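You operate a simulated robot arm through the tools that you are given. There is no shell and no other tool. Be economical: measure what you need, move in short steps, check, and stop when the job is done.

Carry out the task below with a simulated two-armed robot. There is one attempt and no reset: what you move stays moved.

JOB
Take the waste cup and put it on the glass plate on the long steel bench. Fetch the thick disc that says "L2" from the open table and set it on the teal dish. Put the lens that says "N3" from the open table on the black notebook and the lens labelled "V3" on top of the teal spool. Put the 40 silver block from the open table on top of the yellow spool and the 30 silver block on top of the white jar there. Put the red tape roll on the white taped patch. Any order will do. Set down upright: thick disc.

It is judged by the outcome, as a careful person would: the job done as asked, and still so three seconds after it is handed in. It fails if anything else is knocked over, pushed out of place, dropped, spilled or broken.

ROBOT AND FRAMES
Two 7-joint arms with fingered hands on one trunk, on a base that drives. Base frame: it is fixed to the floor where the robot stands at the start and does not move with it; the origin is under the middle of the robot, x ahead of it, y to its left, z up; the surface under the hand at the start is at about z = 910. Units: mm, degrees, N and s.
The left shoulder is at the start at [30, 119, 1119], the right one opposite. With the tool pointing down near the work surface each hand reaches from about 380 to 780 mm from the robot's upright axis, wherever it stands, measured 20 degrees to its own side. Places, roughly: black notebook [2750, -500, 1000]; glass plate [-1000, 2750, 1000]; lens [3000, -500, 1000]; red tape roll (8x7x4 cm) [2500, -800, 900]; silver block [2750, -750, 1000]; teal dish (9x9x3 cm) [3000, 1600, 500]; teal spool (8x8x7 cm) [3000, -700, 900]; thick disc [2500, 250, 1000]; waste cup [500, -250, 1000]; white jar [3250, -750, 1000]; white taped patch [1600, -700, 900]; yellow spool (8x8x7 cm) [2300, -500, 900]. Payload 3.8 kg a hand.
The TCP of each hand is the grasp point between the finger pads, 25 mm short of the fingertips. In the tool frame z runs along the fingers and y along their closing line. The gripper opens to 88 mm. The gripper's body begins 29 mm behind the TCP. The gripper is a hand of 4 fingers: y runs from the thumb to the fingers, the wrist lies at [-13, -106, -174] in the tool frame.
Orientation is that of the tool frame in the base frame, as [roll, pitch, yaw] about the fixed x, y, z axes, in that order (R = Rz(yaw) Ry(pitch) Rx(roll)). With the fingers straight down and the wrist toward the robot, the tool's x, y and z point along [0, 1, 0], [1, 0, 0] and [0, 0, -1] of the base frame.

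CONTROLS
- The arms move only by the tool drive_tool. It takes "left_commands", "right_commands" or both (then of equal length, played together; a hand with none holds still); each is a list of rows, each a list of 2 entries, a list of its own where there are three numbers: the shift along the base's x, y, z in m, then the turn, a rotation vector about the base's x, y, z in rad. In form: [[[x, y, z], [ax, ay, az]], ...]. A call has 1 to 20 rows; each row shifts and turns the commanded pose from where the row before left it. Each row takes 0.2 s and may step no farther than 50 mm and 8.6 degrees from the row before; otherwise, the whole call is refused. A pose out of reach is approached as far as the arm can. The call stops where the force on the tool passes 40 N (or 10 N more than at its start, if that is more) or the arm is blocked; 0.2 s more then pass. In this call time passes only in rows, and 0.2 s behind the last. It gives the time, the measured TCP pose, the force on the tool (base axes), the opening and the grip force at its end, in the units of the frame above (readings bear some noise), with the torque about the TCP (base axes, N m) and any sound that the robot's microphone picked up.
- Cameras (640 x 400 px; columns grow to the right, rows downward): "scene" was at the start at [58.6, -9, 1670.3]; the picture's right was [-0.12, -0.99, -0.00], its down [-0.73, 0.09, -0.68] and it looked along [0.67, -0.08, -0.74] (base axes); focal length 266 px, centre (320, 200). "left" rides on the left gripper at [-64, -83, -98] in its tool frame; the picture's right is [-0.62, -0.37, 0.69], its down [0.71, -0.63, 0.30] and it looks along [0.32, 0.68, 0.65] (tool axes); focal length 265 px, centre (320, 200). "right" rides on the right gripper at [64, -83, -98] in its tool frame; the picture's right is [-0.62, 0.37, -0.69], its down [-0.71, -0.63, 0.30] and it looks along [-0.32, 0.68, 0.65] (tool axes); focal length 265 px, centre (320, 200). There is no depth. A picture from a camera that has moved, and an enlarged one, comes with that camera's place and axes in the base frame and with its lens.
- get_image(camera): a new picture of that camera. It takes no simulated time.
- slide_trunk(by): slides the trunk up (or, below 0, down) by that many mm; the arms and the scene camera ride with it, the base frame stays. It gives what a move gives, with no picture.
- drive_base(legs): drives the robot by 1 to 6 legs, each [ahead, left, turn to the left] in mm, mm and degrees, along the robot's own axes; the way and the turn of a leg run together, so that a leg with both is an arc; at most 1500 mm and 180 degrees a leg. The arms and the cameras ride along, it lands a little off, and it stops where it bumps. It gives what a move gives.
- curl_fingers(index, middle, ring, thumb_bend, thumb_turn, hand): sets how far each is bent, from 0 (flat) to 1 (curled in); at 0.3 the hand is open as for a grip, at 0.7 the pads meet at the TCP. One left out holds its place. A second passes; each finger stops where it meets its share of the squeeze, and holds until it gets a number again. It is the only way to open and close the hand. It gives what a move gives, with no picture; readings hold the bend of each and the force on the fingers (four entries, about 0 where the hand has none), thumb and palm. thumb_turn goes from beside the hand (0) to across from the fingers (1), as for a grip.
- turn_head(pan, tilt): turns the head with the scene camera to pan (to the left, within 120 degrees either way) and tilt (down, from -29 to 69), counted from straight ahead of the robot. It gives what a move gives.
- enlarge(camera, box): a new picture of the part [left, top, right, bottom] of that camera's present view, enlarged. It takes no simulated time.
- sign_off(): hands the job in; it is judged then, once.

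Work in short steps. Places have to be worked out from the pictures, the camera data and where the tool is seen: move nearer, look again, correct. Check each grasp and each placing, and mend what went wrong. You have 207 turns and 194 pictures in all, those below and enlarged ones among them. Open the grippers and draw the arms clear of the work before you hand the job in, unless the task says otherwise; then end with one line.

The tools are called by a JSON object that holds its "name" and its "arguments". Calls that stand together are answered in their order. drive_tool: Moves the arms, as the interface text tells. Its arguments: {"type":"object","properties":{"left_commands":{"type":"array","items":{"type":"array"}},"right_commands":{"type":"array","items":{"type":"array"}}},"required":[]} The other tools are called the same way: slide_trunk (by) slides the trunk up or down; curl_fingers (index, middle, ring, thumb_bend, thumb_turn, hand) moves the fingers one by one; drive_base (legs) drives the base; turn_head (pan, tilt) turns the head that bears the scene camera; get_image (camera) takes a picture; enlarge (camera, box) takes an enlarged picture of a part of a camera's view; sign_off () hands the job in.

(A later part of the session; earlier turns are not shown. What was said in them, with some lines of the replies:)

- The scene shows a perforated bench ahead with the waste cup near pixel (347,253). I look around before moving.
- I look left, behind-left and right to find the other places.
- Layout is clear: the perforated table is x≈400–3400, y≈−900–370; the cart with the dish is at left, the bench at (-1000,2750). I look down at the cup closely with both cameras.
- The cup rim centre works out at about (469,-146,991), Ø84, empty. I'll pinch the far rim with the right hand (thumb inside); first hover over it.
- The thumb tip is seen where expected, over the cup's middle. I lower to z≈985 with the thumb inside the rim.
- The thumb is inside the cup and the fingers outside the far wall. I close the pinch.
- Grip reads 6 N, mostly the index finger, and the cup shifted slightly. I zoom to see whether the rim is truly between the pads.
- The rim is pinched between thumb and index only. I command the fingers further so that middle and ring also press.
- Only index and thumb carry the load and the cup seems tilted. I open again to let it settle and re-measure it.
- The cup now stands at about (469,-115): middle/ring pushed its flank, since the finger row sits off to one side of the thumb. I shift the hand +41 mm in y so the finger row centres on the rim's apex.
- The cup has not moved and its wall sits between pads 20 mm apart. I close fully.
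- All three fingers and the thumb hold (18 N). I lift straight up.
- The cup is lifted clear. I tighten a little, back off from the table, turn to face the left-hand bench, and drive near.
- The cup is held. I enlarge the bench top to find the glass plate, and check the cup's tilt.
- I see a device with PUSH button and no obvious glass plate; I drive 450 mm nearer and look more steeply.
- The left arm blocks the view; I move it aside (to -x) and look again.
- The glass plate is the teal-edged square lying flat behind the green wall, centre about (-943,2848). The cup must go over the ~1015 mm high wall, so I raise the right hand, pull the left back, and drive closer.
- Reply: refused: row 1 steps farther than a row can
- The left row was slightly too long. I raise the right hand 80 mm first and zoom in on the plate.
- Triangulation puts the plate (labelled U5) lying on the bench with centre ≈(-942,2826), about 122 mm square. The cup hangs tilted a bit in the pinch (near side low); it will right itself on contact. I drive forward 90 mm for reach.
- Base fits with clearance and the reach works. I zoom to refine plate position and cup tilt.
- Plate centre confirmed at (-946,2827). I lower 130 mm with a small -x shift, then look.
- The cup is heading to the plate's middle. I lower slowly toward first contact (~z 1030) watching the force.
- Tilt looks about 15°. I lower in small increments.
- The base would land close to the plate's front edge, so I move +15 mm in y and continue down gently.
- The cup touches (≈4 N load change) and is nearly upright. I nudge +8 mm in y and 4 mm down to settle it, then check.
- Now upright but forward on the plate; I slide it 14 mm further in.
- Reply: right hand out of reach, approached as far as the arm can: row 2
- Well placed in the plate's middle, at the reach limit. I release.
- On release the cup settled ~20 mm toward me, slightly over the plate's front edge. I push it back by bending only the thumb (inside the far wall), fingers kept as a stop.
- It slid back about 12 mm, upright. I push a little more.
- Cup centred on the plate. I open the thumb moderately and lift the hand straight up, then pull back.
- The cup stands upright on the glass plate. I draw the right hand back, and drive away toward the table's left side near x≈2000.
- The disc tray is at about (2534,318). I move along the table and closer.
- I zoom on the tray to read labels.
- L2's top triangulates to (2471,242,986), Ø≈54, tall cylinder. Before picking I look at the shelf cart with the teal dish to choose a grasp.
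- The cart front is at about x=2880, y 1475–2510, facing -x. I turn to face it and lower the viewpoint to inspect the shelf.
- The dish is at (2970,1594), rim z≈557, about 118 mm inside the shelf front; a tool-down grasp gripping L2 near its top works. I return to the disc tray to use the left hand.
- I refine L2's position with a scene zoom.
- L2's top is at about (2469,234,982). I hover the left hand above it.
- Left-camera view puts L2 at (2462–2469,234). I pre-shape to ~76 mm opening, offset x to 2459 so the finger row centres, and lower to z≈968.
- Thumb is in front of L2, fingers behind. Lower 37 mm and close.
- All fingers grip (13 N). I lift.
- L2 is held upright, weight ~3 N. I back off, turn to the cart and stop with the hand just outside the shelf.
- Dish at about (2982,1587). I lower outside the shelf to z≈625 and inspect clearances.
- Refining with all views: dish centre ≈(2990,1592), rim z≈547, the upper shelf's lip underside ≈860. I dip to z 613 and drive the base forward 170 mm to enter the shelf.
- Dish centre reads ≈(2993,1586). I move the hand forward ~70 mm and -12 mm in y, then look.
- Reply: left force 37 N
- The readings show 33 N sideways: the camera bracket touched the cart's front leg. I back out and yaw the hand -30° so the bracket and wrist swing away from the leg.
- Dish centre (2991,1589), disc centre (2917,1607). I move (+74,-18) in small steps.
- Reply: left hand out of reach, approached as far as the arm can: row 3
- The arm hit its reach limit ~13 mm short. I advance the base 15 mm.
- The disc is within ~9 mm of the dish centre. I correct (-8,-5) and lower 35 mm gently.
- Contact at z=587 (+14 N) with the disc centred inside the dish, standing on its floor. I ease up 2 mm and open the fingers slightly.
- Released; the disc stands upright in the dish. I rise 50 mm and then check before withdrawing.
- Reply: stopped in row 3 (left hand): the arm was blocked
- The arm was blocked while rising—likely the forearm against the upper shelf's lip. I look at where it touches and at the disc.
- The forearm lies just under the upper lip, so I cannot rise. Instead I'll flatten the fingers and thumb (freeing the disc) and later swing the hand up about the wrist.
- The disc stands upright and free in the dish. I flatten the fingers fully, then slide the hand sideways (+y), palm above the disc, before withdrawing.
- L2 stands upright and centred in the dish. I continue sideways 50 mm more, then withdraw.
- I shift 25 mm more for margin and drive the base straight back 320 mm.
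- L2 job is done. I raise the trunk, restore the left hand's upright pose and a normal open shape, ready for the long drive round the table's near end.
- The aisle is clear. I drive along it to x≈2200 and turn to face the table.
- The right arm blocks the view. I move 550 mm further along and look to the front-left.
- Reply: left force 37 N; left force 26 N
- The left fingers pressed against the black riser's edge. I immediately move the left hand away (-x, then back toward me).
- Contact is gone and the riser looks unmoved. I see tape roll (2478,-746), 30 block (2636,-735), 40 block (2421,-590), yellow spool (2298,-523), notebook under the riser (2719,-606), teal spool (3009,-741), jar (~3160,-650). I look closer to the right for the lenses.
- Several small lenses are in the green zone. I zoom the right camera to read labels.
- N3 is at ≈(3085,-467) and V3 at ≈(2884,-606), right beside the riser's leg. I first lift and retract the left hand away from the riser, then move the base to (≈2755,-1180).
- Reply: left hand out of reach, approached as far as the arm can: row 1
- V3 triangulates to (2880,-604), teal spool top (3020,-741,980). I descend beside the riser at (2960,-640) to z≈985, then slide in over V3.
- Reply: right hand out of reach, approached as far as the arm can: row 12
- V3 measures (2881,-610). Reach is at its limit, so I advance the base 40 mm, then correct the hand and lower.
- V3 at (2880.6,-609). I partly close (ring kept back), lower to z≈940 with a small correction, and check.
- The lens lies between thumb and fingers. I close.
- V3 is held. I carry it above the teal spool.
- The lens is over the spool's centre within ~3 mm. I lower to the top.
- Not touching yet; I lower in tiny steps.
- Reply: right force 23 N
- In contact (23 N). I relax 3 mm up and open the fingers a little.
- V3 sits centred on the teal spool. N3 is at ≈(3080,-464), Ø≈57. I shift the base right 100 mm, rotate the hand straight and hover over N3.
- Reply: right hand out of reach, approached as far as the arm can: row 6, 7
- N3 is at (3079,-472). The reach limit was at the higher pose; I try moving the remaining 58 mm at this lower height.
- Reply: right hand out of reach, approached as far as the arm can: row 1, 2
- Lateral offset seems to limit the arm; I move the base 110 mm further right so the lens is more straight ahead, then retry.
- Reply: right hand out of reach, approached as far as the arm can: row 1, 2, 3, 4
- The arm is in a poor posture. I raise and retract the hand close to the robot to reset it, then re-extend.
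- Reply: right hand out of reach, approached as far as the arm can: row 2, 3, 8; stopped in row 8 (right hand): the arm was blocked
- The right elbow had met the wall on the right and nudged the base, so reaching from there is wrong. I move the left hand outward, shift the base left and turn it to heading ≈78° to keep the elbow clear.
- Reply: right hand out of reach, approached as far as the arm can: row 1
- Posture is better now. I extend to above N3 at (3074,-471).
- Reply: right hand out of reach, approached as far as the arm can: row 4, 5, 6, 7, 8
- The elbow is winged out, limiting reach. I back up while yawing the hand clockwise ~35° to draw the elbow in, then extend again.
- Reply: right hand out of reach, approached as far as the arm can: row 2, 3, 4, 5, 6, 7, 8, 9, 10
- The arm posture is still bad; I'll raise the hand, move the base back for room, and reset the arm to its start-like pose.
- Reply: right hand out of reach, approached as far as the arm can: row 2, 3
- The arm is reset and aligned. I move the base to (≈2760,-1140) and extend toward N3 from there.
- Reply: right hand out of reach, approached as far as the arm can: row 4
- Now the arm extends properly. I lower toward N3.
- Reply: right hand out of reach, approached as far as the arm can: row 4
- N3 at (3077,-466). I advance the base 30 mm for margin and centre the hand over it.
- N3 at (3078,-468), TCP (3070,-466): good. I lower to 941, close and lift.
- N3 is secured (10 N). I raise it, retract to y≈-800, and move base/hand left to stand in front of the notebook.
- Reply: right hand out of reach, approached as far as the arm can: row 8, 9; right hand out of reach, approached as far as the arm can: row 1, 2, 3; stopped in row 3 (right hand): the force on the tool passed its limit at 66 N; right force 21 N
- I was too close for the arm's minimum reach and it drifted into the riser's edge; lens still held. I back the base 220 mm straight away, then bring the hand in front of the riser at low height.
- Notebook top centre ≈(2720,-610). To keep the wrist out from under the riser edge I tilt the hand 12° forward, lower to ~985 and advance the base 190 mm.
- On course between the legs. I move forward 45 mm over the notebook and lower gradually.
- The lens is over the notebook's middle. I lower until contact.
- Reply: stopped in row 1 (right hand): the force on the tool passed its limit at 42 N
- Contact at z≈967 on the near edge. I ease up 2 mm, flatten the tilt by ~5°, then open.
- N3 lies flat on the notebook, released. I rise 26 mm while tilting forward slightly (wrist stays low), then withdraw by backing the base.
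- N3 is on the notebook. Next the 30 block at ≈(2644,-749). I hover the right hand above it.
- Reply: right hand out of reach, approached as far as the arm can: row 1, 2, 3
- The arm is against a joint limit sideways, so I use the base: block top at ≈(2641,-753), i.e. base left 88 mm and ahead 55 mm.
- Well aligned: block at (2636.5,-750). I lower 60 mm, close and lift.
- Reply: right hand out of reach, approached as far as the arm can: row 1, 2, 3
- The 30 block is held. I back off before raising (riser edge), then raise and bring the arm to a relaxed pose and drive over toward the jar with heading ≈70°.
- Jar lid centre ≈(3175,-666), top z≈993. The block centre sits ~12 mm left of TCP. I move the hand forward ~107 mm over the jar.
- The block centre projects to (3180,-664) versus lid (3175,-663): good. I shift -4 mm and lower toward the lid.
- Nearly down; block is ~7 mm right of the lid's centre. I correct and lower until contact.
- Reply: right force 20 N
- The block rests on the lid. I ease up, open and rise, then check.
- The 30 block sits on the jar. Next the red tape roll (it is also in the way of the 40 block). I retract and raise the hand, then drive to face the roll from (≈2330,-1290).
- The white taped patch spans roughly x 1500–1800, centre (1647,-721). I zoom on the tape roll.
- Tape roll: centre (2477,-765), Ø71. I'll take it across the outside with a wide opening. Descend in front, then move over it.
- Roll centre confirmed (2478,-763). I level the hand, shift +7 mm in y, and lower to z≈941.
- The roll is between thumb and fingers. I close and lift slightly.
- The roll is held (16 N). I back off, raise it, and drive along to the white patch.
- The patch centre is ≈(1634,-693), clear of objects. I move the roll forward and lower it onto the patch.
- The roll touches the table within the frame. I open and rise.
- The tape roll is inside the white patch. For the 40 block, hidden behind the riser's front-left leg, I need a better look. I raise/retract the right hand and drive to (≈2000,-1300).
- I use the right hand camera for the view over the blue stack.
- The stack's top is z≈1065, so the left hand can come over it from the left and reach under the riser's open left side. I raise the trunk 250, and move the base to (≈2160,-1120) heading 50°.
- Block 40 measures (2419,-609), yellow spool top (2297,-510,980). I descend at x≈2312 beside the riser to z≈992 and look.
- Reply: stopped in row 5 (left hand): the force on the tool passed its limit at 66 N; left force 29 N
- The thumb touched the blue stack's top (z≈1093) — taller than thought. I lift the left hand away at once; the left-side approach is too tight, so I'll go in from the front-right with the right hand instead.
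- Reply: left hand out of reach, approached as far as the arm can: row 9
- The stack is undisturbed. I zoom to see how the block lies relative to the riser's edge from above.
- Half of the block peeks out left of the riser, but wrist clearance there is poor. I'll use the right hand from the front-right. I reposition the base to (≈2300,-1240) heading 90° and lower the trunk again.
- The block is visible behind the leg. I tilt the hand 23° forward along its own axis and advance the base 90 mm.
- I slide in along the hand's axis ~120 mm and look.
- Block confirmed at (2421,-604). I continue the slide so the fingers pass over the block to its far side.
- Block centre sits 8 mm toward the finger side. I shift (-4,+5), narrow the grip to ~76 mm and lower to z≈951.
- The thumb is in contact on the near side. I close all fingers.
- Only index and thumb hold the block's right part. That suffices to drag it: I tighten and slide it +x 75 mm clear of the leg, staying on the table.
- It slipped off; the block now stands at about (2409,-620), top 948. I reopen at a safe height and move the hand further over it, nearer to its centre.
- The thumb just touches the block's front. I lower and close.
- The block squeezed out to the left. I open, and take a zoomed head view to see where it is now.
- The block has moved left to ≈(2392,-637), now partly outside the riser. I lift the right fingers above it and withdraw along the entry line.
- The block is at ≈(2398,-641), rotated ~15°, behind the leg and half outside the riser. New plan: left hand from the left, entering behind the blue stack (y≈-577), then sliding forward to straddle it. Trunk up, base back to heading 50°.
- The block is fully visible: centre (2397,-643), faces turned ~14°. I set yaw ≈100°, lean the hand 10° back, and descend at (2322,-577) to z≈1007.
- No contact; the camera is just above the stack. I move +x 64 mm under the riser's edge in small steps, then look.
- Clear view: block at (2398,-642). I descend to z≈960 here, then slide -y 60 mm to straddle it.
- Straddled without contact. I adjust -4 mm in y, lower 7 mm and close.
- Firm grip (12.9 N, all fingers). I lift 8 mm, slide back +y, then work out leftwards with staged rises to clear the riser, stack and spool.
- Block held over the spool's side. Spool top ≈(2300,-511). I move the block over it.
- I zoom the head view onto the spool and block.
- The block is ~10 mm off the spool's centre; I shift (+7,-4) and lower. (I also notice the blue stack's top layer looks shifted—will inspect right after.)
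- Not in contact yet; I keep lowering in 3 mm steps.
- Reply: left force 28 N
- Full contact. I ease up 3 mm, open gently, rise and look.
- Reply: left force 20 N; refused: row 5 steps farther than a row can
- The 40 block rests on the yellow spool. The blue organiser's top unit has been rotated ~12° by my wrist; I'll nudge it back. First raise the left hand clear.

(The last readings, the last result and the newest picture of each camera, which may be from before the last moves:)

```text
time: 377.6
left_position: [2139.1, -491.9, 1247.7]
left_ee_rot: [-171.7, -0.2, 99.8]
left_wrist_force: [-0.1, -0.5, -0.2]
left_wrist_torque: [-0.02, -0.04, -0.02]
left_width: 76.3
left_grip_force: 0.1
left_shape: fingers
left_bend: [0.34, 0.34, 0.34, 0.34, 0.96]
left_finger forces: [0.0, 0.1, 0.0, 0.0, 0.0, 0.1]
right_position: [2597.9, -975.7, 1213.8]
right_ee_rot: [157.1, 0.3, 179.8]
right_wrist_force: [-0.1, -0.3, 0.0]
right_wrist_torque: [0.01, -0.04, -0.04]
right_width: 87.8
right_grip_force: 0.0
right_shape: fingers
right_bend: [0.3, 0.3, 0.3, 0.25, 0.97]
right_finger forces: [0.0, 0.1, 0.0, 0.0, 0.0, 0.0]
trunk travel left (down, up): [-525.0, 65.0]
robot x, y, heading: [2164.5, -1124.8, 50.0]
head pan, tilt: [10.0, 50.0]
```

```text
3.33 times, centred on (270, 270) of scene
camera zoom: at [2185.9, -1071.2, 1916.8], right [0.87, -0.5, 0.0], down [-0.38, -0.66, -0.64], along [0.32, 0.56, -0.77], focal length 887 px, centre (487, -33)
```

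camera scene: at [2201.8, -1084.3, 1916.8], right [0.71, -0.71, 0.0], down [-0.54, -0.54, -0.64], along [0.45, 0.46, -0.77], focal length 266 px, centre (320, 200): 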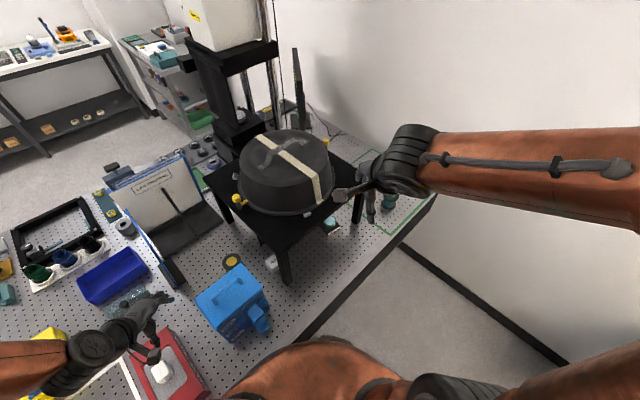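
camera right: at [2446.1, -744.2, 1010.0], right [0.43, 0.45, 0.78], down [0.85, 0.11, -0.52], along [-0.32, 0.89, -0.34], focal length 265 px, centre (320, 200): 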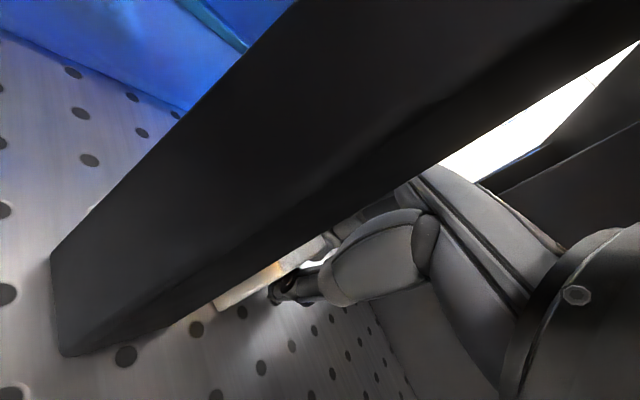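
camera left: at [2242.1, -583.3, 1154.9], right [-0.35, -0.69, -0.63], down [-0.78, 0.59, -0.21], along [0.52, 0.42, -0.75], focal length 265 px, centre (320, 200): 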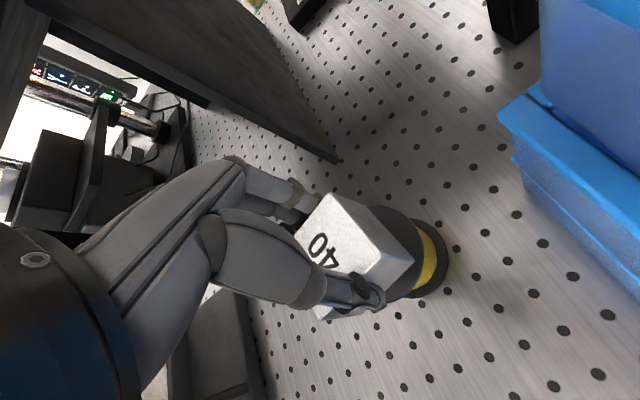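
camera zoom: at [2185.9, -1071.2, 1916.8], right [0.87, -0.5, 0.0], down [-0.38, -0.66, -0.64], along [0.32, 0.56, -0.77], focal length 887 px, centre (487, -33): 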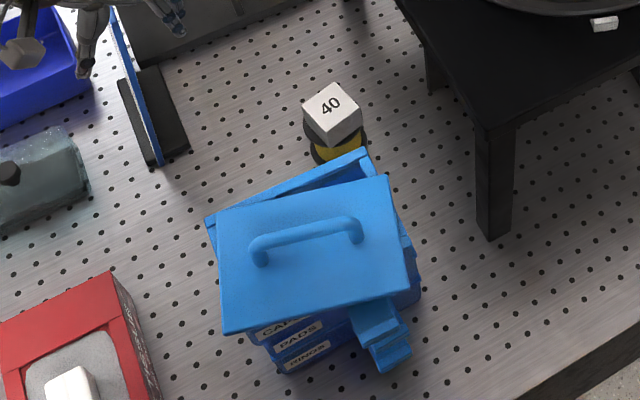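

The 40 block is well placed. The organiser's lid is turned ~18°: its front-right corner is at (2273,-778) and should be at (2304,-730). I'll push that corner back with the right fist from the front; first reposition.

{"name": "drive_base", "arguments": {"legs": [[-200, 0, 0], [0, 0, 40], [-52, -104, 0]]}}

{"name": "curl_fingers", "arguments": {"hand": "right", "index": 0.68, "middle": 0.68, "ring": 0.68, "thumb_bend": 0.6}}

{"name": "drive_tool", "arguments": {"right_commands": [[[-0.035, 0.01, -0.025], [0, 0, 0]], [[-0.035, 0.015, -0.025], [0, 0, 0]], [[-0.035, 0.015, -0.025], [0, 0, 0]], [[-0.008, 0.015, -0.02], [0, 0, 0]], [[0, 0.015, -0.018], [0, 0, 0]]]}}

{"name": "get_image", "arguments": {"camera": "right"}}

```text
time: 381.9
left_position: [1717.0, -855.6, 1246.2]
left_ee_rot: [-171.6, -0.1, 139.7]
left_wrist_force: [0.7, -0.4, 0.7]
left_wrist_torque: [0.02, -0.02, 0.02]
left_width: 76.1
left_grip_force: 0.0
left_shape: fingers
left_bend: [0.34, 0.34, 0.34, 0.34, 0.96]
left_finger forces: [0.0, 0.0, 0.0, 0.1, 0.0, 0.1]
right_position: [2378.2, -936.5, 1214.0]
right_ee_rot: [157.1, 0.3, -140.3]
right_wrist_force: [-0.3, 0.8, 0.8]
right_wrist_torque: [-0.02, 0.0, -0.04]
right_width: 88.0
right_grip_force: 0.1
right_shape: fingers
right_bend: [0.3, 0.3, 0.3, 0.25, 0.97]
right_finger forces: [0.0, 0.1, 0.0, 0.0, 0.1, 0.0]
trunk travel left (down, up): [-525.0, 65.0]
robot x, y, heading: [2138.5, -1333.8, 90.0]
head pan, tilt: [10.0, 50.0]
```

```text
time: 382.9
left_position: [1717.6, -856.3, 1245.8]
left_ee_rot: [-171.7, 0.0, 139.7]
left_wrist_force: [0.1, 0.0, -0.3]
left_wrist_torque: [0.0, -0.01, 0.0]
left_width: 76.2
left_grip_force: 0.1
left_shape: fingers
left_bend: [0.34, 0.34, 0.34, 0.34, 0.96]
left_finger forces: [0.1, 0.0, 0.0, 0.0, 0.1, 0.0]
right_position: [2378.7, -935.0, 1212.4]
right_ee_rot: [157.2, 0.3, -140.2]
right_wrist_force: [0.1, -0.6, 0.2]
right_wrist_torque: [-0.01, -0.01, -0.02]
right_width: 11.6
right_grip_force: 0.1
right_shape: fingers
right_bend: [0.68, 0.68, 0.68, 0.6, 1.0]
right_finger forces: [0.0, 0.0, 0.1, 0.1, 0.1, 0.0]
trunk travel left (down, up): [-525.0, 65.0]
robot x, y, heading: [2134.1, -1324.7, 89.8]
head pan, tilt: [10.0, 50.0]
```

```text
time: 384.1
left_position: [1717.2, -855.8, 1245.4]
left_ee_rot: [-171.7, -0.1, 139.6]
left_wrist_force: [0.1, 0.2, 0.5]
left_wrist_torque: [0.04, -0.01, 0.0]
left_width: 76.3
left_grip_force: 0.2
left_shape: fingers
left_bend: [0.34, 0.34, 0.34, 0.34, 0.96]
left_finger forces: [0.0, 0.0, 0.1, 0.0, 0.1, 0.1]
right_position: [2266.0, -865.1, 1098.5]
right_ee_rot: [157.2, 0.3, -140.3]
right_wrist_force: [0.1, -0.8, -0.1]
right_wrist_torque: [0.02, 0.03, 0.02]
right_width: 11.4
right_grip_force: 0.1
right_shape: fingers
right_bend: [0.68, 0.68, 0.68, 0.6, 1.0]
right_finger forces: [0.0, 0.0, 0.1, 0.0, 0.0, 0.0]
trunk travel left (down, up): [-525.0, 65.0]
robot x, y, heading: [2139.3, -1332.3, 89.9]
head pan, tilt: [10.0, 50.0]
```

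```text
8 pictures are left
camera right: at [2289.9, -993.9, 1158.4], right [0.43, 0.45, 0.78], down [0.85, 0.1, -0.52], along [-0.31, 0.89, -0.34], focal length 265 px, centre (320, 200)
```

right: 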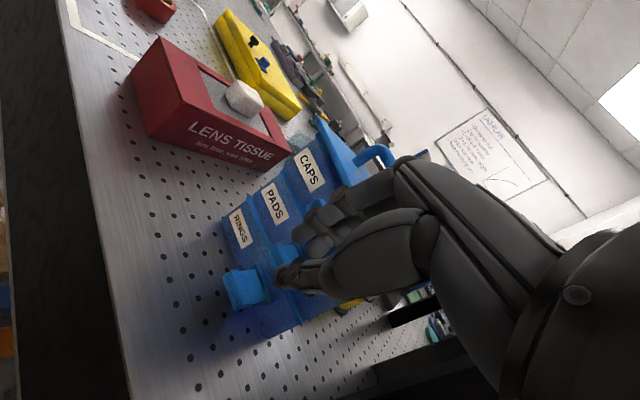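

I straighten the hand's yaw, then push forward in small steps until ≈45 mm past contact.

{"name": "drive_tool", "arguments": {"right_commands": [[[0, 0, 0], [0, 0, -0.14]], [[0, 0, 0], [0, 0, -0.14]], [[0, 0, 0], [0, 0, -0.14]], [[0, 0, 0], [0, 0, -0.14]], [[0, 0, 0], [0, 0, -0.14]], [[0, 0.03, 0], [0, 0, 0]], [[0, 0.025, 0], [0, 0, 0]]]}}

{"name": "drive_tool", "arguments": {"right_commands": [[[0, 0.01, 0], [0, 0, 0]], [[0, 0.01, 0], [0, 0, 0]]]}}

{"name": "enlarge", "arguments": {"camera": "scene", "box": [300, 130, 460, 250]}}

```text
time: 385.7
left_position: [1718.4, -856.7, 1245.5]
left_ee_rot: [-171.6, -0.1, 139.7]
left_wrist_force: [0.4, -0.5, -0.7]
left_wrist_torque: [0.03, -0.02, 0.0]
left_width: 76.2
left_grip_force: 0.0
left_shape: fingers
left_bend: [0.34, 0.34, 0.34, 0.34, 0.96]
left_finger forces: [0.0, 0.0, 0.0, 0.0, 0.1, 0.0]
right_position: [2266.1, -809.1, 1099.9]
right_ee_rot: [157.2, 0.2, 179.6]
right_wrist_force: [0.1, 0.7, 0.5]
right_wrist_torque: [0.0, -0.02, 0.01]
right_width: 11.5
right_grip_force: 0.0
right_shape: fingers
right_bend: [0.68, 0.68, 0.68, 0.6, 1.0]
right_finger forces: [0.1, 0.0, 0.0, 0.0, 0.1, 0.1]
trunk travel left (down, up): [-525.0, 65.0]
robot x, y, heading: [2143.5, -1327.3, 89.9]
head pan, tilt: [10.0, 50.0]
```

```text
time: 386.3
left_position: [1717.2, -856.4, 1245.8]
left_ee_rot: [-171.6, -0.1, 139.7]
left_wrist_force: [-0.6, 0.4, -0.6]
left_wrist_torque: [0.01, -0.03, 0.03]
left_width: 76.1
left_grip_force: 0.0
left_shape: fingers
left_bend: [0.34, 0.34, 0.34, 0.34, 0.96]
left_finger forces: [0.1, 0.1, 0.0, 0.0, 0.0, 0.1]
right_position: [2266.0, -789.2, 1099.5]
right_ee_rot: [157.2, 0.3, 179.6]
right_wrist_force: [0.0, 0.0, 0.4]
right_wrist_torque: [0.02, 0.03, 0.01]
right_width: 11.5
right_grip_force: 0.2
right_shape: fingers
right_bend: [0.68, 0.68, 0.68, 0.6, 1.0]
right_finger forces: [0.1, 0.0, 0.0, 0.1, 0.0, 0.1]
trunk travel left (down, up): [-525.0, 65.0]
robot x, y, heading: [2138.1, -1328.5, 89.9]
head pan, tilt: [10.0, 50.0]
```

```text
3.33 times, centred on (380, 190) of scene
camera zoom: at [2124.3, -1270.5, 1916.7], right [0.99, 0.17, 0.0], down [0.13, -0.76, -0.64], along [-0.11, 0.63, -0.77], focal length 887 px, centre (120, 233)
```

zoom: 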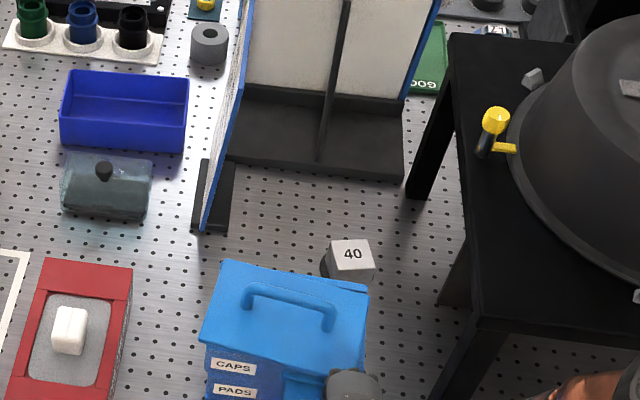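

The lid is already back to ~5° off. I shift the pushing point to x≈2233 (nearer centre) and push ~20 mm more.

{"name": "drive_tool", "arguments": {"right_commands": [[[0, -0.01, 0], [0, 0, 0]], [[-0.033, 0, 0], [0, 0, 0]], [[0, 0.01, 0], [0, 0, 0]], [[0, 0.01, 0], [0, 0, 0]], [[0, 0.01, 0], [0, 0, 0]]]}}

{"name": "enlarge", "arguments": {"camera": "scene", "box": [340, 180, 436, 252]}}

```text
time: 387.5
left_position: [1717.1, -856.8, 1245.6]
left_ee_rot: [-171.6, -0.2, 139.7]
left_wrist_force: [-0.2, -0.2, 0.0]
left_wrist_torque: [0.01, 0.0, 0.01]
left_width: 76.2
left_grip_force: 0.1
left_shape: fingers
left_bend: [0.34, 0.34, 0.34, 0.34, 0.96]
left_finger forces: [0.0, 0.0, 0.1, 0.1, 0.0, 0.1]
right_position: [2232.7, -770.6, 1100.9]
right_ee_rot: [157.1, 0.2, 179.7]
right_wrist_force: [-0.4, -1.5, 0.5]
right_wrist_torque: [-0.03, -0.01, 0.03]
right_width: 12.5
right_grip_force: 0.7
right_shape: fingers
right_bend: [0.68, 0.68, 0.68, 0.59, 1.0]
right_finger forces: [0.1, 0.0, 0.0, 0.0, 1.2, 0.1]
trunk travel left (down, up): [-525.0, 65.0]
robot x, y, heading: [2138.9, -1325.9, 89.8]
head pan, tilt: [10.0, 50.0]
```

```text
5.56 times, centred on (388, 216) of scene
camera zoom: at [2123.6, -1270.6, 1916.7], right [0.99, 0.17, 0.0], down [0.13, -0.76, -0.64], along [-0.11, 0.63, -0.77], focal length 1479 px, centre (-58, 111)
```

zoom: 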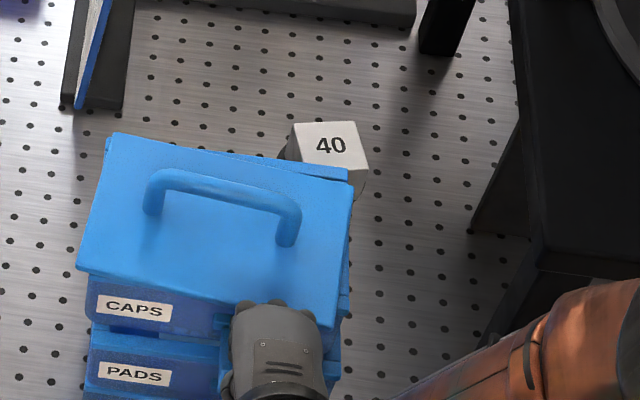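

Contact begins; the lid is ~4.5° off with its right end ~14 mm short. I shift to the right end (x≈2258) and push 14 mm past contact.

{"name": "drive_tool", "arguments": {"right_commands": [[[0, -0.015, 0], [0, 0, 0]], [[0.028, 0, 0], [0, 0, 0]], [[0, 0.012, 0], [0, 0, 0]], [[0, 0.008, 0], [0, 0, 0]], [[0, 0.005, 0], [0, 0, 0]]]}}

{"name": "enlarge", "arguments": {"camera": "scene", "box": [340, 180, 436, 252]}}

```text
time: 388.7
left_position: [1716.8, -856.9, 1246.5]
left_ee_rot: [-171.6, -0.1, 139.8]
left_wrist_force: [1.0, 0.6, 0.2]
left_wrist_torque: [-0.08, -0.02, -0.02]
left_width: 76.3
left_grip_force: 0.3
left_shape: fingers
left_bend: [0.34, 0.34, 0.34, 0.34, 0.96]
left_finger forces: [0.1, 0.0, 0.0, 0.0, 0.1, 0.0]
right_position: [2260.4, -760.6, 1100.1]
right_ee_rot: [157.1, 0.2, 179.5]
right_wrist_force: [-0.1, -0.5, -0.3]
right_wrist_torque: [0.01, -0.02, -0.04]
right_width: 11.4
right_grip_force: 0.1
right_shape: fingers
right_bend: [0.68, 0.68, 0.68, 0.59, 1.0]
right_finger forces: [0.0, 0.2, 0.1, 0.0, 0.3, 0.0]
trunk travel left (down, up): [-525.0, 65.0]
robot x, y, heading: [2139.1, -1327.3, 90.0]
head pan, tilt: [10.0, 50.0]
```

```text
5.56 times, centred on (388, 216) of scene
camera zoom: at [2125.3, -1271.1, 1916.8], right [0.99, 0.17, 0.0], down [0.13, -0.75, -0.64], along [-0.11, 0.63, -0.77], focal length 1479 px, centre (-58, 111)
```

zoom: 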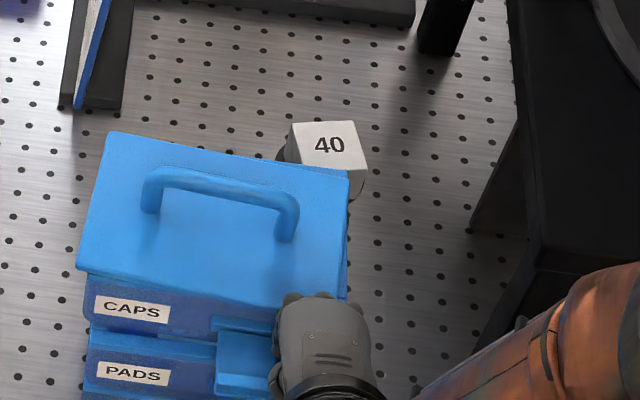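

Almost aligned. I push 5 mm more, then retreat and look once.

{"name": "drive_tool", "arguments": {"right_commands": [[[0.01, 0, 0], [0, 0, 0]], [[0, 0.006, 0], [0, 0, 0]], [[0, -0.02, 0], [0, 0, 0]], [[0, -0.04, 0.01], [0, 0, 0]], [[0.01, -0.04, 0.02], [0, 0, 0]], [[0.02, -0.03, 0.03], [0, 0, 0]]]}}

{"name": "enlarge", "arguments": {"camera": "scene", "box": [320, 160, 448, 256]}}

```text
time: 390.1
left_position: [1718.3, -857.2, 1246.1]
left_ee_rot: [-171.5, -0.1, 139.7]
left_wrist_force: [0.2, 0.0, 0.6]
left_wrist_torque: [-0.06, 0.04, 0.02]
left_width: 76.3
left_grip_force: 0.1
left_shape: fingers
left_bend: [0.34, 0.34, 0.34, 0.34, 0.96]
left_finger forces: [0.1, 0.1, 0.0, 0.1, 0.0, 0.1]
right_position: [2302.4, -886.6, 1160.6]
right_ee_rot: [157.3, 0.3, 179.7]
right_wrist_force: [0.6, -0.3, -0.1]
right_wrist_torque: [0.01, -0.01, 0.01]
right_width: 11.5
right_grip_force: 0.0
right_shape: fingers
right_bend: [0.68, 0.68, 0.68, 0.6, 1.0]
right_finger forces: [0.1, 0.1, 0.1, 0.0, 0.0, 0.0]
trunk travel left (down, up): [-525.0, 65.0]
robot x, y, heading: [2141.5, -1327.7, 89.8]
head pan, tilt: [10.0, 50.0]
```

```text
4.17 times, centred on (384, 208) of scene
camera zoom: at [2125.7, -1272.1, 1916.8], right [0.99, 0.17, 0.0], down [0.13, -0.75, -0.64], along [-0.11, 0.63, -0.77], focal length 1109 px, centre (53, 167)
```

zoom: 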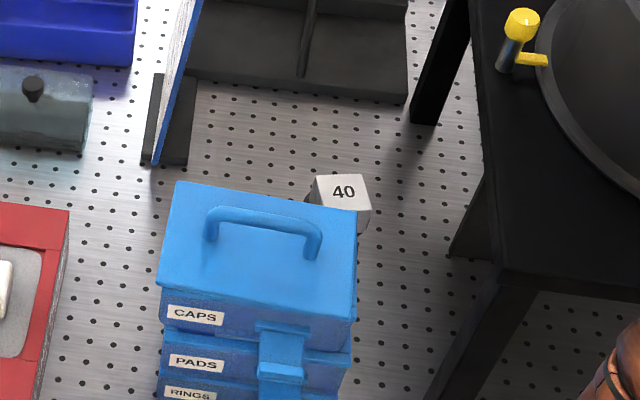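

The lid is square again and all placements look good. I open the right hand and back the robot clear.

{"name": "drive_base", "arguments": {"legs": [[-200, 0, 0]]}}

{"name": "curl_fingers", "arguments": {"hand": "right", "index": 0.3, "middle": 0.3, "ring": 0.3, "thumb_bend": 0.3}}

{"name": "turn_head", "arguments": {"pan": -20, "tilt": 35}}

{"name": "get_image", "arguments": {"camera": "scene"}}

```text
time: 391.7
left_position: [1718.3, -1056.5, 1245.5]
left_ee_rot: [-171.6, -0.1, 139.7]
left_wrist_force: [0.4, 0.3, 0.0]
left_wrist_torque: [0.01, 0.0, -0.03]
left_width: 76.3
left_grip_force: 0.1
left_shape: fingers
left_bend: [0.34, 0.34, 0.34, 0.34, 0.96]
left_finger forces: [0.1, 0.0, 0.1, 0.0, 0.0, 0.0]
right_position: [2300.9, -1085.6, 1160.9]
right_ee_rot: [157.2, 0.2, 179.6]
right_wrist_force: [0.5, 0.3, 0.0]
right_wrist_torque: [0.01, 0.02, -0.01]
right_width: 11.2
right_grip_force: 0.0
right_shape: fingers
right_bend: [0.68, 0.68, 0.68, 0.6, 1.0]
right_finger forces: [0.0, 0.1, 0.0, 0.1, 0.0, 0.1]
trunk travel left (down, up): [-525.0, 65.0]
robot x, y, heading: [2132.2, -1531.3, 89.8]
head pan, tilt: [10.0, 50.0]
```

```text
time: 392.7
left_position: [1718.2, -1057.3, 1245.6]
left_ee_rot: [-171.6, -0.1, 139.6]
left_wrist_force: [0.6, -0.4, 0.7]
left_wrist_torque: [0.01, 0.0, 0.0]
left_width: 76.0
left_grip_force: 0.0
left_shape: fingers
left_bend: [0.34, 0.34, 0.34, 0.34, 0.96]
left_finger forces: [0.0, 0.1, 0.0, 0.0, 0.0, 0.0]
right_position: [2299.9, -1085.6, 1161.3]
right_ee_rot: [157.2, 0.3, 179.6]
right_wrist_force: [-0.5, -0.5, 0.1]
right_wrist_torque: [0.03, 0.01, -0.04]
right_width: 84.6
right_grip_force: 0.1
right_shape: fingers
right_bend: [0.3, 0.3, 0.3, 0.3, 0.98]
right_finger forces: [0.1, 0.0, 0.0, 0.1, 0.0, 0.0]
trunk travel left (down, up): [-525.0, 65.0]
robot x, y, heading: [2137.2, -1532.7, 89.8]
head pan, tilt: [10.0, 50.0]
```

```text
time: 393.6
left_position: [1718.6, -1060.0, 1245.0]
left_ee_rot: [-171.6, -0.2, 139.7]
left_wrist_force: [0.4, 0.1, -0.5]
left_wrist_torque: [-0.03, 0.0, -0.01]
left_width: 76.1
left_grip_force: 0.1
left_shape: fingers
left_bend: [0.34, 0.34, 0.34, 0.34, 0.96]
left_finger forces: [0.1, 0.1, 0.0, 0.0, 0.0, 0.0]
right_position: [2300.4, -1086.9, 1159.8]
right_ee_rot: [157.2, 0.3, 179.5]
right_wrist_force: [-0.7, 0.4, -0.4]
right_wrist_torque: [-0.03, 0.0, -0.01]
right_width: 84.4
right_grip_force: 0.1
right_shape: fingers
right_bend: [0.3, 0.3, 0.3, 0.3, 0.98]
right_finger forces: [0.1, 0.0, 0.0, 0.1, 0.0, 0.0]
trunk travel left (down, up): [-525.0, 65.0]
robot x, y, heading: [2138.4, -1534.3, 89.8]
head pan, tilt: [-20.0, 35.0]
```

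```text
3 pictures are left
camera scene: at [2167.6, -1466.4, 1938.5], right [0.94, -0.34, 0.0], down [-0.2, -0.54, -0.82], along [0.28, 0.77, -0.57], focal length 266 px, centre (320, 200)
```

scene: 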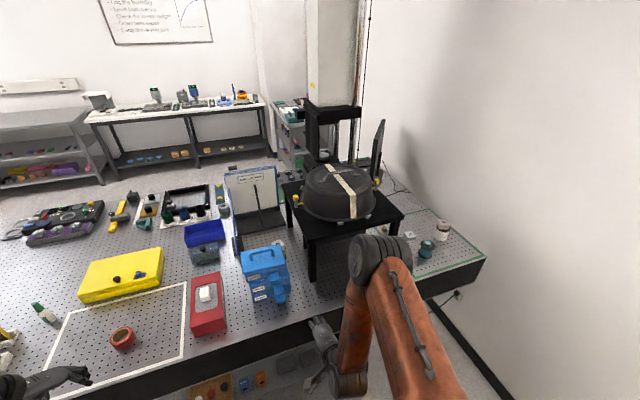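

Everything stands as placed: tape in the patch, 30 block on the jar, V3 on the teal spool, the organiser square. I hand the job in.

{"name": "sign_off", "arguments": {}}

```text
The job is handed in.
```

All seven items are placed as asked and the job is handed in, but I bumped a few things along the way. My wrist turned the blue organiser's lid about 18°, and I pushed it back square. My left hand and later my right pressed against the edge of the black stand on the perforated table. My camera bracket pressed the shelf cart's leg, and my right elbow pressed the wall on the right. The teal dish shifted by roughly a centimetre or two when I let go of the L2 disc. I saw no sign that the stand, cart or wall had moved, but did not measure them afterwards.
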